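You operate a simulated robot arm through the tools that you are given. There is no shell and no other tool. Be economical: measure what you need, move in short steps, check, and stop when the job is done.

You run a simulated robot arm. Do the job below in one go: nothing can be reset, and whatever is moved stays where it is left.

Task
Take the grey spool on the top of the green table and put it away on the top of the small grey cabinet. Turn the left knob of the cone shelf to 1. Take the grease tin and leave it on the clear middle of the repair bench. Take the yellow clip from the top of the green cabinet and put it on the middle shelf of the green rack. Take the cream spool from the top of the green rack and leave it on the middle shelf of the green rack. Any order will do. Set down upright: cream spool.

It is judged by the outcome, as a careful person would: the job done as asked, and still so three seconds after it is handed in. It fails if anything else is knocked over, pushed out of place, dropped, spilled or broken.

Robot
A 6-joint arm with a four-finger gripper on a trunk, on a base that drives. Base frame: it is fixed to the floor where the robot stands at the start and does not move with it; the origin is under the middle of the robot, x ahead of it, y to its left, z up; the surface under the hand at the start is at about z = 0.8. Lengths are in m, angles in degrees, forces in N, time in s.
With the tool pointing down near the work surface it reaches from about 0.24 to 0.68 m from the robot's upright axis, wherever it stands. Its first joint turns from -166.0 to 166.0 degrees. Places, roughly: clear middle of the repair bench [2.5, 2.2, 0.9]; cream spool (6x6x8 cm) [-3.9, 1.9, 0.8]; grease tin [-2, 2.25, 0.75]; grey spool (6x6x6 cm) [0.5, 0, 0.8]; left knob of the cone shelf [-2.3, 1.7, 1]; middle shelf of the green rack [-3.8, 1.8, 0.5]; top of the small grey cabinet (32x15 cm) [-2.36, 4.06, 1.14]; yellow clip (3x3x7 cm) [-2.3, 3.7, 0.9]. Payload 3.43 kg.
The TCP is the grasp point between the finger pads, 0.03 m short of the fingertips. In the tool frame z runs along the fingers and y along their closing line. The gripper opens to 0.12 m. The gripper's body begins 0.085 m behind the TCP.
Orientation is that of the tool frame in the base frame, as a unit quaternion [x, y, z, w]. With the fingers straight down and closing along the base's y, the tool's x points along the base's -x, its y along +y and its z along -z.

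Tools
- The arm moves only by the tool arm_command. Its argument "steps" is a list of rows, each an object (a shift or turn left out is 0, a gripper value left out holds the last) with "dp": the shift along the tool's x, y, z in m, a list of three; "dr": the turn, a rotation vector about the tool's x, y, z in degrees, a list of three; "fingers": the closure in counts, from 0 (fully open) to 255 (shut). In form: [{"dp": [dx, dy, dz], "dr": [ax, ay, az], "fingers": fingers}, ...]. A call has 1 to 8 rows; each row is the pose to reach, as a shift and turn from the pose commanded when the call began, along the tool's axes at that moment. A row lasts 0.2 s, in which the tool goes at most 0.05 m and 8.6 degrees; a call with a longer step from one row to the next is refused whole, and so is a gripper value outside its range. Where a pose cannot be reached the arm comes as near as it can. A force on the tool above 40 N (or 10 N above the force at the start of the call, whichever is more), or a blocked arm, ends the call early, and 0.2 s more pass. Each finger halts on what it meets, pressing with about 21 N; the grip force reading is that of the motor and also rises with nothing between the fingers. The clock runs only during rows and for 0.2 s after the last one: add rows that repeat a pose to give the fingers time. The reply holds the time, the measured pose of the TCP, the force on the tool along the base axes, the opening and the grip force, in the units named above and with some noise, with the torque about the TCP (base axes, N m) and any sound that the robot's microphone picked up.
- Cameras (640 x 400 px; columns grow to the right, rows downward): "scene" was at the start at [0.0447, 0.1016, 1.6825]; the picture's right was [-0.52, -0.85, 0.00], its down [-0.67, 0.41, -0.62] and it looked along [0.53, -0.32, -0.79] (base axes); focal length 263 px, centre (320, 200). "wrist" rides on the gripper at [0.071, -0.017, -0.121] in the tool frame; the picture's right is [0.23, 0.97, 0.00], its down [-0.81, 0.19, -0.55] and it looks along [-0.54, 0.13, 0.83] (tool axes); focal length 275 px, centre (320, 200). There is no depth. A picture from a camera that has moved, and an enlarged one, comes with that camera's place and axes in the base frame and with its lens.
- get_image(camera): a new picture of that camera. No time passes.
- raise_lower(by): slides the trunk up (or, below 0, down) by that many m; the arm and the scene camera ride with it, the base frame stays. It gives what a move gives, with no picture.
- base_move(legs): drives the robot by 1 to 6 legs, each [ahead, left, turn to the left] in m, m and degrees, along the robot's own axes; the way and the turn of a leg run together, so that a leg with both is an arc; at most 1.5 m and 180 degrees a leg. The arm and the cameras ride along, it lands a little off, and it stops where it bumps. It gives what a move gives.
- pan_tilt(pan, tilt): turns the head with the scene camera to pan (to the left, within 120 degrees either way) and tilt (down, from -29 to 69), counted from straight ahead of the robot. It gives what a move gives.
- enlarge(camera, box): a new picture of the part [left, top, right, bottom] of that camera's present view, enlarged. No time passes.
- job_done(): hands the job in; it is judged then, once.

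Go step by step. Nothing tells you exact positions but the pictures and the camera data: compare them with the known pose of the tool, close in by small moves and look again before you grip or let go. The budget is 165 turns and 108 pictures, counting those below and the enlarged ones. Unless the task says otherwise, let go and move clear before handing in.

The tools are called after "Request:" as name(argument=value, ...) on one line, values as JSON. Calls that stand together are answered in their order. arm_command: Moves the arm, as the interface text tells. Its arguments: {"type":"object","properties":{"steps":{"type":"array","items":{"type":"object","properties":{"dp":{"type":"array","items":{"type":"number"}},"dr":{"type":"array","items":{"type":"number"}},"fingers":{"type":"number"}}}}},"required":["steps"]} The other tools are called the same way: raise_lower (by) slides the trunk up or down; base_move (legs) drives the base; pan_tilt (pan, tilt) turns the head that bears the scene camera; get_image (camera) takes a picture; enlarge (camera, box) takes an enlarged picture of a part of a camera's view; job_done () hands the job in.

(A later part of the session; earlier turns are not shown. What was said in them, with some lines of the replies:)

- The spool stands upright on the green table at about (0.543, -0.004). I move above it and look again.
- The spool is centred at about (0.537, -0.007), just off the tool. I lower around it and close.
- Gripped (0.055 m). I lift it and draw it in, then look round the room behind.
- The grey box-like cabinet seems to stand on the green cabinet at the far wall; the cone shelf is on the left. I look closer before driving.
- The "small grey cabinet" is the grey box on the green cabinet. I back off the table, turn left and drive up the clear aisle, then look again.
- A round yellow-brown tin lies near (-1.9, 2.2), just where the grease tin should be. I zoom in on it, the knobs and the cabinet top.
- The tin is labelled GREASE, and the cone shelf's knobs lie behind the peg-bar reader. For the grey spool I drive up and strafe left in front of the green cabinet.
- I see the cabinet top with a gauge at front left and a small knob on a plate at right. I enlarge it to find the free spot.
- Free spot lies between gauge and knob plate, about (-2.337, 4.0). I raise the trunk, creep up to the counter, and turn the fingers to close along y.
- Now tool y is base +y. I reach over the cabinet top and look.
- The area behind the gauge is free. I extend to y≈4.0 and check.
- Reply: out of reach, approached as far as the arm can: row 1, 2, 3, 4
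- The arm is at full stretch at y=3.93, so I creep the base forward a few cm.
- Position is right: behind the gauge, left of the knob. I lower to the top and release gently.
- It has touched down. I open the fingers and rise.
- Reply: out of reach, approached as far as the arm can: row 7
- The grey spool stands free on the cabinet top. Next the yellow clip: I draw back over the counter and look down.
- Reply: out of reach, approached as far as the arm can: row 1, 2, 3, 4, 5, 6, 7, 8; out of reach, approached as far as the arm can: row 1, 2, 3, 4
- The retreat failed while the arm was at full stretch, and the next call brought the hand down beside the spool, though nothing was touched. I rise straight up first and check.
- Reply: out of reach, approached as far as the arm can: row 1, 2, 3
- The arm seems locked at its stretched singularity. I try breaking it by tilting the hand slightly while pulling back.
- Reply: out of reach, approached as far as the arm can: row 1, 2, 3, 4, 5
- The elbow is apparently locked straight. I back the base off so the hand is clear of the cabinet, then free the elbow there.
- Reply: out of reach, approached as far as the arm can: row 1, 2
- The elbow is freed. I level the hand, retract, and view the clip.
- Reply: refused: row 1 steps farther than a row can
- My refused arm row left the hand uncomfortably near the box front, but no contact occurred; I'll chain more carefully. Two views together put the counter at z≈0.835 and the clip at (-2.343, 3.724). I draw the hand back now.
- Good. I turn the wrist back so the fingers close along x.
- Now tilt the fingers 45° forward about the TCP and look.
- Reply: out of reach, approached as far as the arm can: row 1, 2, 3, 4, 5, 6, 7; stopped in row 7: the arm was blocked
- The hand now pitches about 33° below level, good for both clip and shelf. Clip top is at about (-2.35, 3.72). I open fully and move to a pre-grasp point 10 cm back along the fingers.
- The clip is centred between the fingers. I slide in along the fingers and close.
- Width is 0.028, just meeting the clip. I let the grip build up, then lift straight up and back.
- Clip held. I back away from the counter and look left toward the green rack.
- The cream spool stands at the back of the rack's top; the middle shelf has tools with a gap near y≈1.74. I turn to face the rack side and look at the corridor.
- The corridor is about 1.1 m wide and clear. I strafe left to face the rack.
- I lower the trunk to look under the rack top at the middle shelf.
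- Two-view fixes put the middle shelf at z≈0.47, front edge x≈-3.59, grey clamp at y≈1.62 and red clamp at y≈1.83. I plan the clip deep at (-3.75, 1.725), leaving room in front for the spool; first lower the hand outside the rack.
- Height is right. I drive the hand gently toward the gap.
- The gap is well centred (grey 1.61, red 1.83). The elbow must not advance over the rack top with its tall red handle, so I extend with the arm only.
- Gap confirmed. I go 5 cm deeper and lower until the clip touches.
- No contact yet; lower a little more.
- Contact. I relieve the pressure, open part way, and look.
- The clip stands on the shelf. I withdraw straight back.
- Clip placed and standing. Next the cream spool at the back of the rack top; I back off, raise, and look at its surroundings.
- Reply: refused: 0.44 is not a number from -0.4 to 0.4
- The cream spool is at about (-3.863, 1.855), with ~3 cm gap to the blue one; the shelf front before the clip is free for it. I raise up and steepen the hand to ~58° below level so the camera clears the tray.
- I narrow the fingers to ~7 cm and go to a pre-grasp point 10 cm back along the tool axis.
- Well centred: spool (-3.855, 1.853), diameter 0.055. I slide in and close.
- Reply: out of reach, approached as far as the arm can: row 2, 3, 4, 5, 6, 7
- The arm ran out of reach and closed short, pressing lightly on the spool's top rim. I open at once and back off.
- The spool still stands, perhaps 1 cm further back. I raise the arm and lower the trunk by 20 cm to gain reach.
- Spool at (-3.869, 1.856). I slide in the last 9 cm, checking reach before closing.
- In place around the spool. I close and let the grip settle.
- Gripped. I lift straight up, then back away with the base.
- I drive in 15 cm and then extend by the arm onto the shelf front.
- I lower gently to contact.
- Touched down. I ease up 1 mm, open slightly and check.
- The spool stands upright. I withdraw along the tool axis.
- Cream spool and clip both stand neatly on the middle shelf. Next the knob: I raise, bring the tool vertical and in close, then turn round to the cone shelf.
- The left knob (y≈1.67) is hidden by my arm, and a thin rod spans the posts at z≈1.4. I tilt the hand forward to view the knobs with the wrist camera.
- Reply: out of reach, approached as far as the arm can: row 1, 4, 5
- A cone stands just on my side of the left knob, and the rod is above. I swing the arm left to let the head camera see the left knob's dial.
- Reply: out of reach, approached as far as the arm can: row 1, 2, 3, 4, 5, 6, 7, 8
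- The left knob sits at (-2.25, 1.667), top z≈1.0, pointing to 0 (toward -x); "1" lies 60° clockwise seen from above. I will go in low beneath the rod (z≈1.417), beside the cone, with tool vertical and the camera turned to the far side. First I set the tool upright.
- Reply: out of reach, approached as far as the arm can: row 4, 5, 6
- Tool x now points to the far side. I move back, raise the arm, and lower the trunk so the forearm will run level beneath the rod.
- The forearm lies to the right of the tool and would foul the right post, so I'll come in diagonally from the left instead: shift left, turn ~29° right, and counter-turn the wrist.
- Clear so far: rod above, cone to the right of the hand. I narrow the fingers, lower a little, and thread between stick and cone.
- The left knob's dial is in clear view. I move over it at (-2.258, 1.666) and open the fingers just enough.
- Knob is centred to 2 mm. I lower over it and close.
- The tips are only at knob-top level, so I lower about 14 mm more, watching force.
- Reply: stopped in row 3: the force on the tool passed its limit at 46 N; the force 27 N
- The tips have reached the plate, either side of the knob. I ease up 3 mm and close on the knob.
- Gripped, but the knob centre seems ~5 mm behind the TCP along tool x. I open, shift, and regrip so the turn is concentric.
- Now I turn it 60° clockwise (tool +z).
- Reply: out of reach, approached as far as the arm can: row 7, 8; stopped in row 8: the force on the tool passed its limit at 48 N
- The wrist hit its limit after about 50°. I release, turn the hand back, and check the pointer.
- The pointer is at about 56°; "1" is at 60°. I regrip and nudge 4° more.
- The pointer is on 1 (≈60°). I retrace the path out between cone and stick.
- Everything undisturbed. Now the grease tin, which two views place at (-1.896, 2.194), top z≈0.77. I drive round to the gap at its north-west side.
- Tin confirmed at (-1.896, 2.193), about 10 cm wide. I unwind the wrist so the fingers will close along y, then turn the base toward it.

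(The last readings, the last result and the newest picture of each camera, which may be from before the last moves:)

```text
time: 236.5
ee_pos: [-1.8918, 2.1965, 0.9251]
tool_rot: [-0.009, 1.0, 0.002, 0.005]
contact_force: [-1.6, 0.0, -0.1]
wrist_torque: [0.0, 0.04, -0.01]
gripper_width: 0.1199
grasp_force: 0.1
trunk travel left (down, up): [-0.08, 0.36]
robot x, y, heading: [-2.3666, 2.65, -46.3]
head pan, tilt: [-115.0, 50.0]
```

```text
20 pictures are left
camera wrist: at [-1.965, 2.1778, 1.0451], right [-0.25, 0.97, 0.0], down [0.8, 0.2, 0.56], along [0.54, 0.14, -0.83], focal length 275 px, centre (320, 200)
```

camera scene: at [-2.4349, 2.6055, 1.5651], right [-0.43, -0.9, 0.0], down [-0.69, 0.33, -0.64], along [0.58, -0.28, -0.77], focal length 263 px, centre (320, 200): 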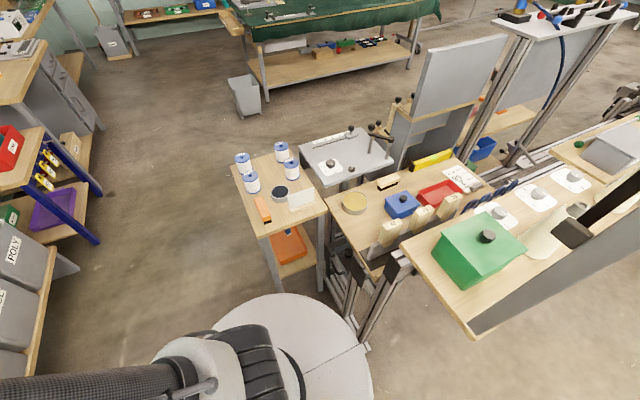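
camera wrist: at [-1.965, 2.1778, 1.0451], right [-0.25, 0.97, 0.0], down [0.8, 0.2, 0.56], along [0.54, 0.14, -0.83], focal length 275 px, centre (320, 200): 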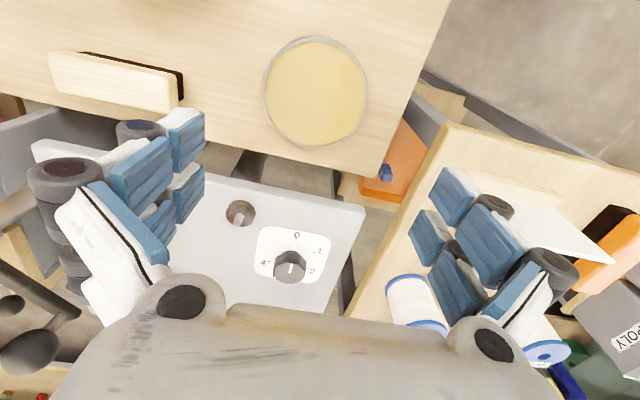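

Tin centre is at (-1.904, 2.191), 10 cm wide. I correct and descend to just above the rim for a check.

Request:
arm_command(steps=[{"dp": [0.012, -0.005, 0.03]}, {"dp": [0.012, -0.005, 0.07]}, {"dp": [0.012, -0.005, 0.11]}, {"dp": [0.012, -0.005, 0.115]}, {"dp": [0.012, -0.005, 0.115]}])

Request:
get_image(camera="wrist")

```text
time: 237.7
ee_pos: [-1.902, 2.1942, 0.8104]
tool_rot: [-0.009, 1.0, 0.002, 0.006]
contact_force: [-0.2, 0.5, -0.6]
wrist_torque: [0.02, 0.0, 0.01]
gripper_width: 0.1199
grasp_force: 0.0
trunk travel left (down, up): [-0.08, 0.36]
robot x, y, heading: [-2.3656, 2.6577, -46.0]
head pan, tilt: [-115.0, 50.0]
```

```text
19 pictures are left
camera wrist: at [-1.9757, 2.1741, 0.9302], right [-0.25, 0.97, 0.0], down [0.8, 0.2, 0.56], along [0.54, 0.14, -0.83], focal length 275 px, centre (320, 200)
```

wrist: 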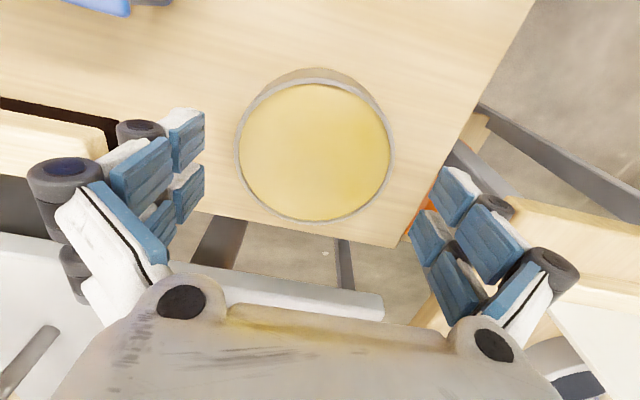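

The rim centre is 5 mm toward -y; I correct and lower around it.

Request:
arm_command(steps=[{"dp": [0.003, -0.005, 0.005]}, {"dp": [0.003, -0.005, 0.02]}, {"dp": [0.003, -0.005, 0.035]}, {"dp": [0.003, -0.005, 0.047]}, {"dp": [0.003, -0.005, 0.047]}])

Request:
get_image(camera="wrist")

```text
time: 238.9
ee_pos: [-1.904, 2.1879, 0.7615]
tool_rot: [-0.01, 1.0, 0.002, 0.005]
contact_force: [0.5, 0.6, -0.1]
wrist_torque: [0.0, -0.01, -0.02]
gripper_width: 0.1197
grasp_force: 0.0
trunk travel left (down, up): [-0.08, 0.36]
robot x, y, heading: [-2.3676, 2.6556, -45.9]
head pan, tilt: [-115.0, 50.0]
```

```text
18 pictures are left
camera wrist: at [-1.9782, 2.1694, 0.8829], right [-0.25, 0.97, 0.0], down [0.8, 0.2, 0.56], along [0.54, 0.14, -0.83], focal length 275 px, centre (320, 200)
```

wrist: 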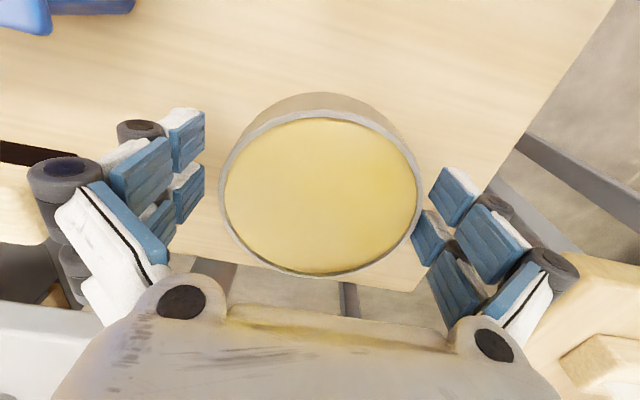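

Tin is centred between the pads at the right depth. Close and test.

Request:
arm_command(steps=[{"fingers": 120}, {"fingers": 120}, {"fingers": 120}, {"fingers": 120}])

Request:
arm_command(steps=[{"dp": [0, 0, -0.03]}, {"dp": [0, 0, -0.07]}, {"dp": [0, 0, -0.11]}, {"dp": [0, 0, -0.15]}, {"dp": [0, 0, -0.19]}, {"dp": [0, 0, -0.22]}, {"dp": [0, 0, -0.22]}])

Request:
get_image(camera="wrist")

```text
time: 239.9
ee_pos: [-1.9032, 2.1894, 0.7634]
tool_rot: [-0.01, 1.0, 0.002, 0.005]
contact_force: [1.1, 4.0, 5.9]
wrist_torque: [0.42, 0.27, -0.11]
gripper_width: 0.1032
grasp_force: 20.7
trunk travel left (down, up): [-0.08, 0.36]
robot x, y, heading: [-2.3669, 2.6539, -46.1]
head pan, tilt: [-115.0, 50.0]
```

```text
time: 241.5
ee_pos: [-1.9069, 2.1878, 0.9832]
tool_rot: [-0.009, 1.0, 0.002, 0.005]
contact_force: [-0.1, -0.5, -5.6]
wrist_torque: [-0.01, 0.06, -0.01]
gripper_width: 0.1033
grasp_force: 20.9
trunk travel left (down, up): [-0.08, 0.36]
robot x, y, heading: [-2.3637, 2.6545, -45.9]
head pan, tilt: [-115.0, 50.0]
```

```text
17 pictures are left
camera wrist: at [-1.9805, 2.1686, 1.1035], right [-0.25, 0.97, 0.0], down [0.8, 0.2, 0.56], along [0.54, 0.14, -0.83], focal length 275 px, centre (320, 200)
```

wrist: 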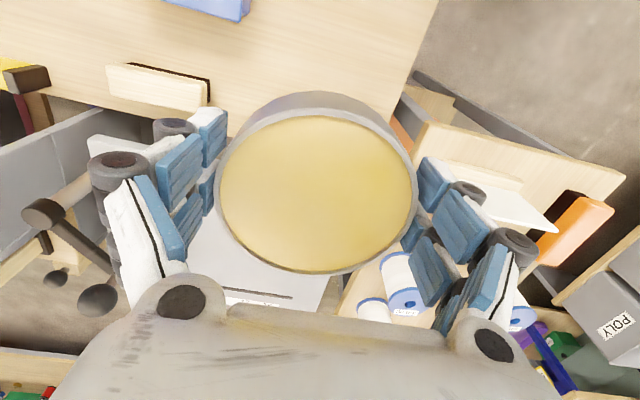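

Tin held firmly. I draw it in and up, then head east along the clear aisle toward the repair bench.

Request:
arm_command(steps=[{"dp": [0.02, 0.02, -0.03]}, {"dp": [0.045, 0.045, -0.06]}, {"dp": [0.07, 0.07, -0.09]}, {"dp": [0.09, 0.09, -0.12]}, {"dp": [0.11, 0.11, -0.14]}, {"dp": [0.11, 0.11, -0.14]}])

Request:
base_move(legs=[[0, 0, 46], [0, 0.38, 0], [1.5, 0, 0], [1.2, 0, 0]])

Request:
pan_tilt(pan=-5, tilt=25)

Request:
get_image(camera="scene")

```text
time: 242.9
ee_pos: [-2.0205, 2.2938, 1.122]
tool_rot: [-0.01, 1.0, 0.003, 0.005]
contact_force: [0.4, -0.8, -5.1]
wrist_torque: [0.04, 0.04, 0.01]
gripper_width: 0.1035
grasp_force: 21.2
trunk travel left (down, up): [-0.08, 0.36]
robot x, y, heading: [-2.3666, 2.6554, -46.0]
head pan, tilt: [-115.0, 50.0]
```

```text
time: 260.0
ee_pos: [0.8124, 3.0022, 1.1242]
tool_rot: [-0.394, 0.919, 0.005, 0.004]
contact_force: [0.0, 0.5, -5.6]
wrist_torque: [-0.02, 0.05, 0.0]
gripper_width: 0.1036
grasp_force: 20.8
trunk travel left (down, up): [-0.08, 0.36]
robot x, y, heading: [0.3132, 3.0159, -0.8]
head pan, tilt: [-115.0, 50.0]
```

```text
time: 261.9
ee_pos: [0.813, 3.0005, 1.1216]
tool_rot: [-0.395, 0.919, 0.005, 0.004]
contact_force: [0.4, 0.4, -5.7]
wrist_torque: [-0.04, 0.07, -0.02]
gripper_width: 0.1033
grasp_force: 21.2
trunk travel left (down, up): [-0.08, 0.36]
robot x, y, heading: [0.3144, 3.0099, -0.7]
head pan, tilt: [-5.0, 25.0]
```

```text
16 pictures are left
camera scene: at [0.388, 3.1443, 1.6025], right [-0.1, -0.99, 0.0], down [-0.42, 0.04, -0.91], along [0.9, -0.09, -0.42], focal length 263 px, centre (320, 200)
```

scene: 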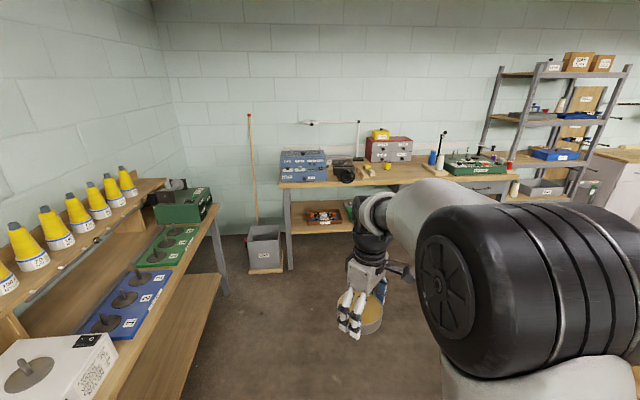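

Request:
enlarge(camera="scene", box=[260, 110, 540, 280])

```text
2.29 times, centred on (400, 195) of scene
camera zoom: at [0.388, 3.1443, 1.6025], right [-0.1, -0.99, 0.0], down [-0.42, 0.04, -0.91], along [0.9, -0.09, -0.42], focal length 602 px, centre (137, 211)
```

zoom: 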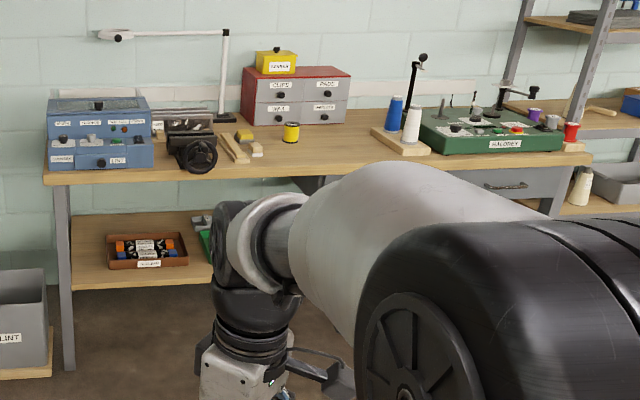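

The clear middle is between the yellow can and the cone stand, about (2.45, 2.2). I drive ahead, then strafe right in front of it.

Request:
base_move(legs=[[1.0, 0, 0], [0, -0.8, 0]])

Request:
pan_tilt(pan=0, tilt=35)

Request:
get_image(camera="scene")

```text
time: 271.0
ee_pos: [1.7965, 2.1787, 1.1231]
tool_rot: [-0.395, 0.919, 0.005, 0.004]
contact_force: [0.2, -0.1, -5.6]
wrist_torque: [0.0, 0.02, 0.01]
gripper_width: 0.1035
grasp_force: 21.0
trunk travel left (down, up): [-0.08, 0.36]
robot x, y, heading: [1.297, 2.1901, -0.4]
head pan, tilt: [-5.0, 25.0]
```

```text
time: 271.7
ee_pos: [1.7965, 2.1789, 1.1227]
tool_rot: [-0.395, 0.919, 0.004, 0.003]
contact_force: [-0.1, 0.6, -5.6]
wrist_torque: [-0.05, 0.03, 0.0]
gripper_width: 0.1033
grasp_force: 21.1
trunk travel left (down, up): [-0.08, 0.36]
robot x, y, heading: [1.2962, 2.1891, -0.4]
head pan, tilt: [0.0, 35.0]
```

```text
14 pictures are left
camera scene: at [1.3678, 2.3289, 1.5868], right [-0.01, -1.0, 0.0], down [-0.57, 0.01, -0.82], along [0.82, -0.01, -0.57], focal length 263 px, centre (320, 200)
```

scene: 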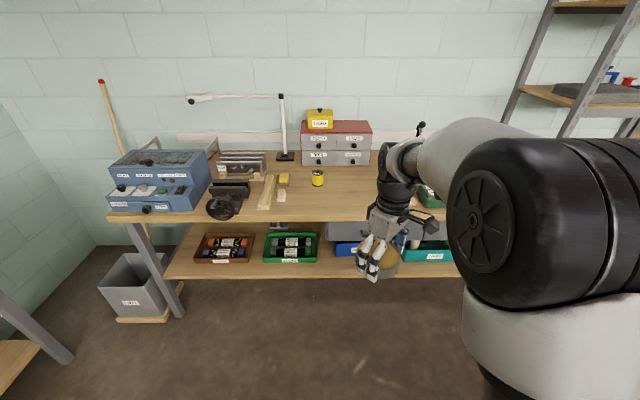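

Request:
base_move(legs=[[0.48, 0, 0]])

Request:
get_image(camera="scene")

Request:
get_image(camera="wrist")

```text
time: 274.6
ee_pos: [2.2754, 2.173, 1.1223]
tool_rot: [-0.394, 0.919, 0.005, 0.004]
contact_force: [-0.1, -0.3, -6.0]
wrist_torque: [-0.03, 0.04, -0.03]
gripper_width: 0.1034
grasp_force: 21.3
trunk travel left (down, up): [-0.08, 0.36]
robot x, y, heading: [1.7748, 2.1822, -0.8]
head pan, tilt: [0.0, 35.0]
```

```text
13 pictures are left
camera scene: at [1.8469, 2.3236, 1.5867], right [-0.01, -1.0, 0.0], down [-0.57, 0.01, -0.82], along [0.82, -0.01, -0.57], focal length 263 px, centre (320, 200)
```

scene: 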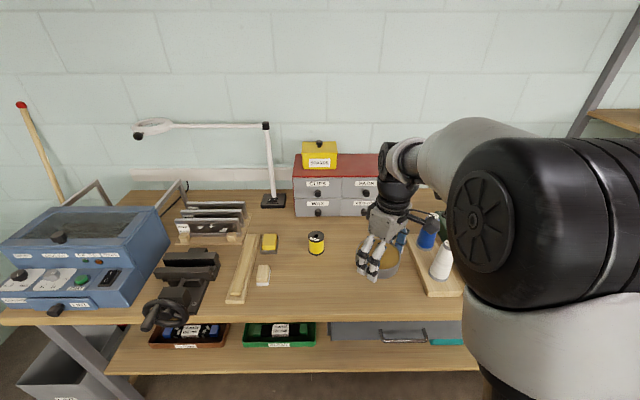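

```text
12 pictures are left
camera wrist: at [2.2371, 2.1078, 1.2424], right [-0.86, 0.5, 0.0], down [0.42, 0.71, 0.56], along [0.28, 0.49, -0.83], focal length 275 px, centre (320, 200)
```

wrist: 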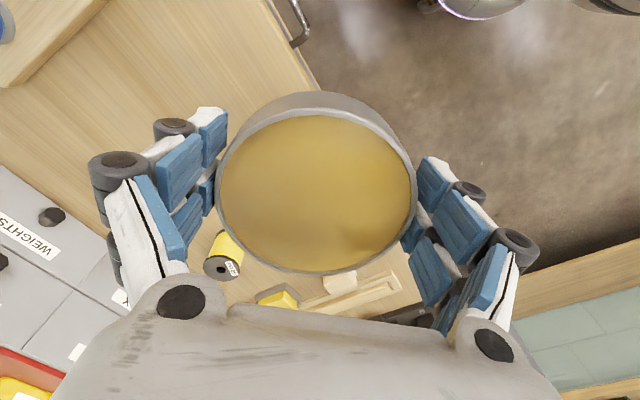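

Two views give bench z≈0.85, front edge x≈2.30, clear area centred near (2.5, 2.18). I close in with the base, then carry the tin over the spot.

Request:
base_move(legs=[[0.13, 0, 0]])

Request:
arm_command(steps=[{"dp": [-0.022, -0.023, 0.03]}, {"dp": [-0.044, -0.046, 0.06]}, {"dp": [-0.0654, -0.0689, 0.09]}, {"dp": [-0.0654, -0.0689, 0.13]}, {"dp": [-0.0654, -0.0689, 0.16]}, {"dp": [-0.0654, -0.0689, 0.18]}, {"dp": [-0.0654, -0.0689, 0.18]}])

Request:
get_image(camera="scene")

```text
time: 275.8
ee_pos: [2.4048, 2.1707, 1.1233]
tool_rot: [-0.393, 0.919, 0.005, 0.004]
contact_force: [0.9, -0.7, -5.3]
wrist_torque: [-0.04, 0.06, 0.02]
gripper_width: 0.1034
grasp_force: 21.4
trunk travel left (down, up): [-0.08, 0.36]
robot x, y, heading: [1.9043, 2.18, -0.7]
head pan, tilt: [0.0, 35.0]
```

```text
time: 277.4
ee_pos: [2.4988, 2.1732, 0.9425]
tool_rot: [-0.392, 0.92, 0.005, 0.003]
contact_force: [-0.4, -0.6, -5.9]
wrist_torque: [-0.05, 0.02, 0.01]
gripper_width: 0.1033
grasp_force: 20.7
trunk travel left (down, up): [-0.08, 0.36]
robot x, y, heading: [1.9036, 2.1798, -0.8]
head pan, tilt: [0.0, 35.0]
```

```text
11 pictures are left
camera scene: at [1.9755, 2.322, 1.5868], right [-0.01, -1.0, 0.0], down [-0.57, 0.01, -0.82], along [0.82, -0.01, -0.57], focal length 263 px, centre (320, 200)
```

scene: 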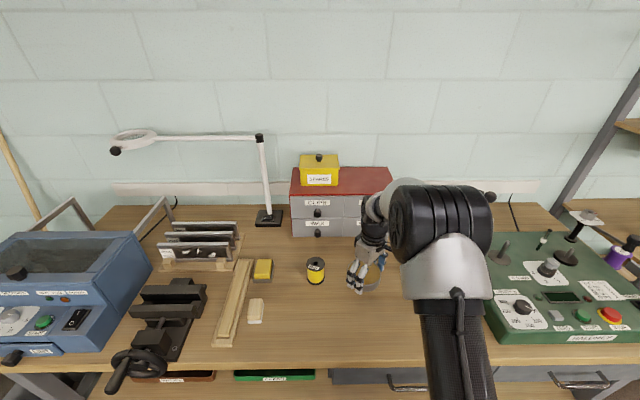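

Good spot, well clear. I lower slowly to contact.

Request:
arm_command(steps=[{"dp": [0, 0, 0.012]}, {"dp": [0, 0, 0.022]}, {"dp": [0, 0, 0.03]}, {"dp": [0, 0, 0.036]}, {"dp": [0, 0, 0.04]}, {"dp": [0, 0, 0.04]}])

```text
time: 278.8
ee_pos: [2.5002, 2.1734, 0.9033]
tool_rot: [-0.393, 0.919, 0.003, 0.004]
contact_force: [0.4, -0.3, -5.1]
wrist_torque: [-0.06, 0.03, 0.0]
gripper_width: 0.1036
grasp_force: 20.7
trunk travel left (down, up): [-0.08, 0.36]
robot x, y, heading: [1.9052, 2.1802, -0.6]
head pan, tilt: [0.0, 35.0]
```

Request:
arm_command(steps=[{"dp": [0, 0, 0.004]}, {"dp": [0, 0, 0.008]}, {"dp": [0, 0, 0.012]}, {"dp": [0, 0, 0.012]}])

Request:
get_image(camera="wrist")

```text
time: 279.8
ee_pos: [2.4987, 2.1724, 0.8912]
tool_rot: [-0.393, 0.92, 0.005, 0.003]
contact_force: [-0.5, 0.1, -5.2]
wrist_torque: [-0.03, 0.07, -0.02]
gripper_width: 0.1031
grasp_force: 21.3
trunk travel left (down, up): [-0.08, 0.36]
robot x, y, heading: [1.904, 2.1822, -0.6]
head pan, tilt: [0.0, 35.0]
```

```text
10 pictures are left
camera wrist: at [2.461, 2.1081, 1.0106], right [-0.86, 0.51, 0.0], down [0.42, 0.71, 0.56], along [0.28, 0.49, -0.83], focal length 275 px, centre (320, 200)
```

wrist: 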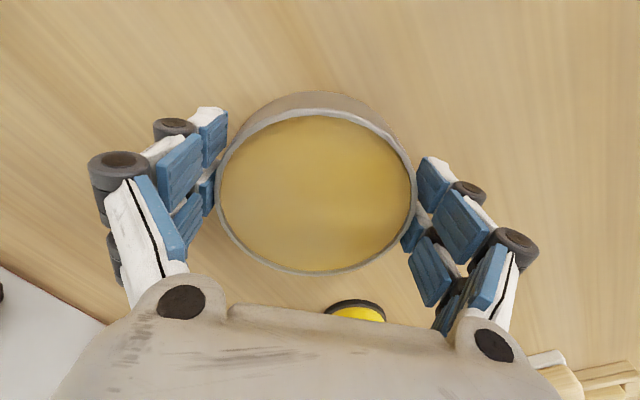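

Request:
arm_command(steps=[{"dp": [0, 0, 0.004]}, {"dp": [0, 0, 0.008]}, {"dp": [0, 0, 0.012]}, {"dp": [0, 0, 0.015]}, {"dp": [0, 0, 0.015]}])

```text
time: 281.0
ee_pos: [2.501, 2.1743, 0.8769]
tool_rot: [-0.393, 0.919, 0.004, 0.006]
contact_force: [1.8, -1.1, 17.6]
wrist_torque: [-0.54, -0.03, 0.02]
gripper_width: 0.1037
grasp_force: 21.0
trunk travel left (down, up): [-0.08, 0.36]
robot x, y, heading: [1.9057, 2.1826, -0.6]
head pan, tilt: [0.0, 35.0]
```

Contact. I ease up 1 mm, open fully, and rise.

Request:
arm_command(steps=[{"dp": [0, 0, -0.001]}, {"dp": [0, 0, -0.001], "fingers": 0}, {"dp": [0, 0, -0.001], "fingers": 0}, {"dp": [0, 0, -0.001], "fingers": 0}, {"dp": [0, 0, -0.02], "fingers": 0}, {"dp": [0, 0, -0.06], "fingers": 0}, {"dp": [0, 0, -0.1], "fingers": 0}, {"dp": [0, 0, -0.14], "fingers": 0}])

Request:
get_image(camera="wrist")

```text
time: 282.8
ee_pos: [2.4975, 2.1719, 1.0169]
tool_rot: [-0.392, 0.92, 0.005, 0.004]
contact_force: [-0.3, 0.0, -0.1]
wrist_torque: [-0.03, -0.03, 0.01]
gripper_width: 0.1197
grasp_force: 0.2
trunk travel left (down, up): [-0.08, 0.36]
robot x, y, heading: [1.9007, 2.1842, -0.9]
head pan, tilt: [0.0, 35.0]
```

```text
9 pictures are left
camera wrist: at [2.4594, 2.1071, 1.1366], right [-0.86, 0.51, 0.0], down [0.42, 0.71, 0.56], along [0.28, 0.49, -0.83], focal length 275 px, centre (320, 200)
```

wrist: 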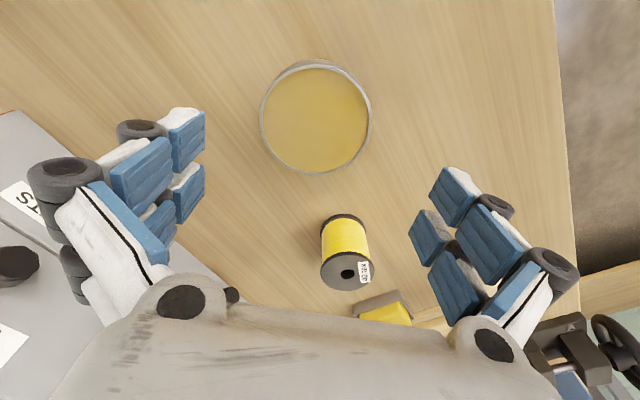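

The tin sits flat in the clear middle. I back away clear of the bench before handing in.

Request:
base_move(legs=[[-0.35, 0, 0]])

Request:
get_image(camera="scene")

```text
time: 285.1
ee_pos: [2.1478, 2.1771, 1.0162]
tool_rot: [-0.393, 0.92, 0.005, 0.004]
contact_force: [-0.2, 0.2, -0.7]
wrist_torque: [0.0, -0.01, -0.02]
gripper_width: 0.1201
grasp_force: 0.0
trunk travel left (down, up): [-0.08, 0.36]
robot x, y, heading: [1.5546, 2.1857, -0.9]
head pan, tilt: [0.0, 35.0]
```

```text
8 pictures are left
camera scene: at [1.6237, 2.3264, 1.5869], right [-0.01, -1.0, 0.0], down [-0.57, 0.01, -0.82], along [0.82, -0.01, -0.57], focal length 263 px, centre (320, 200)
```

scene: 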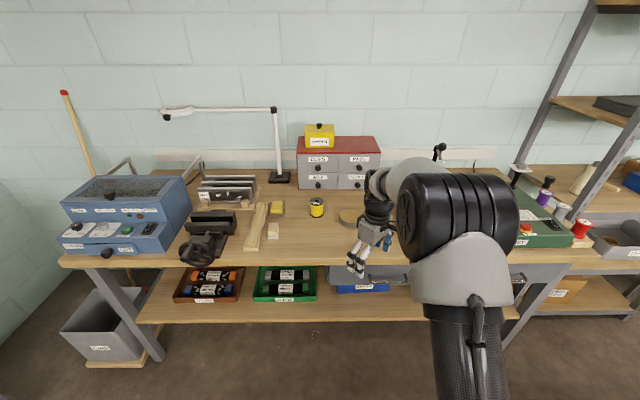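

The tin is on the bench, nothing else there has moved, and the gripper is empty and clear. I hand the job in.

Request:
job_done()

```text
The job is handed in.
```

All five jobs were done and the job is handed in:
- **Grey spool:** on top of the small grey cabinet. I last saw it there soon after setting it down and did not check it again at the end.
- **Left knob of the cone shelf:** turned to 1, as near as the pictures show.
- **Grease tin:** in the clear middle of the repair bench. A second tin marked GREASE, on top of the green rack, was left alone because your position pointed to the one I took.
- **Yellow clip:** on the middle shelf of the green rack.
- **Cream spool:** upright on the middle shelf of the green rack.

I saw nothing else moved or knocked over.
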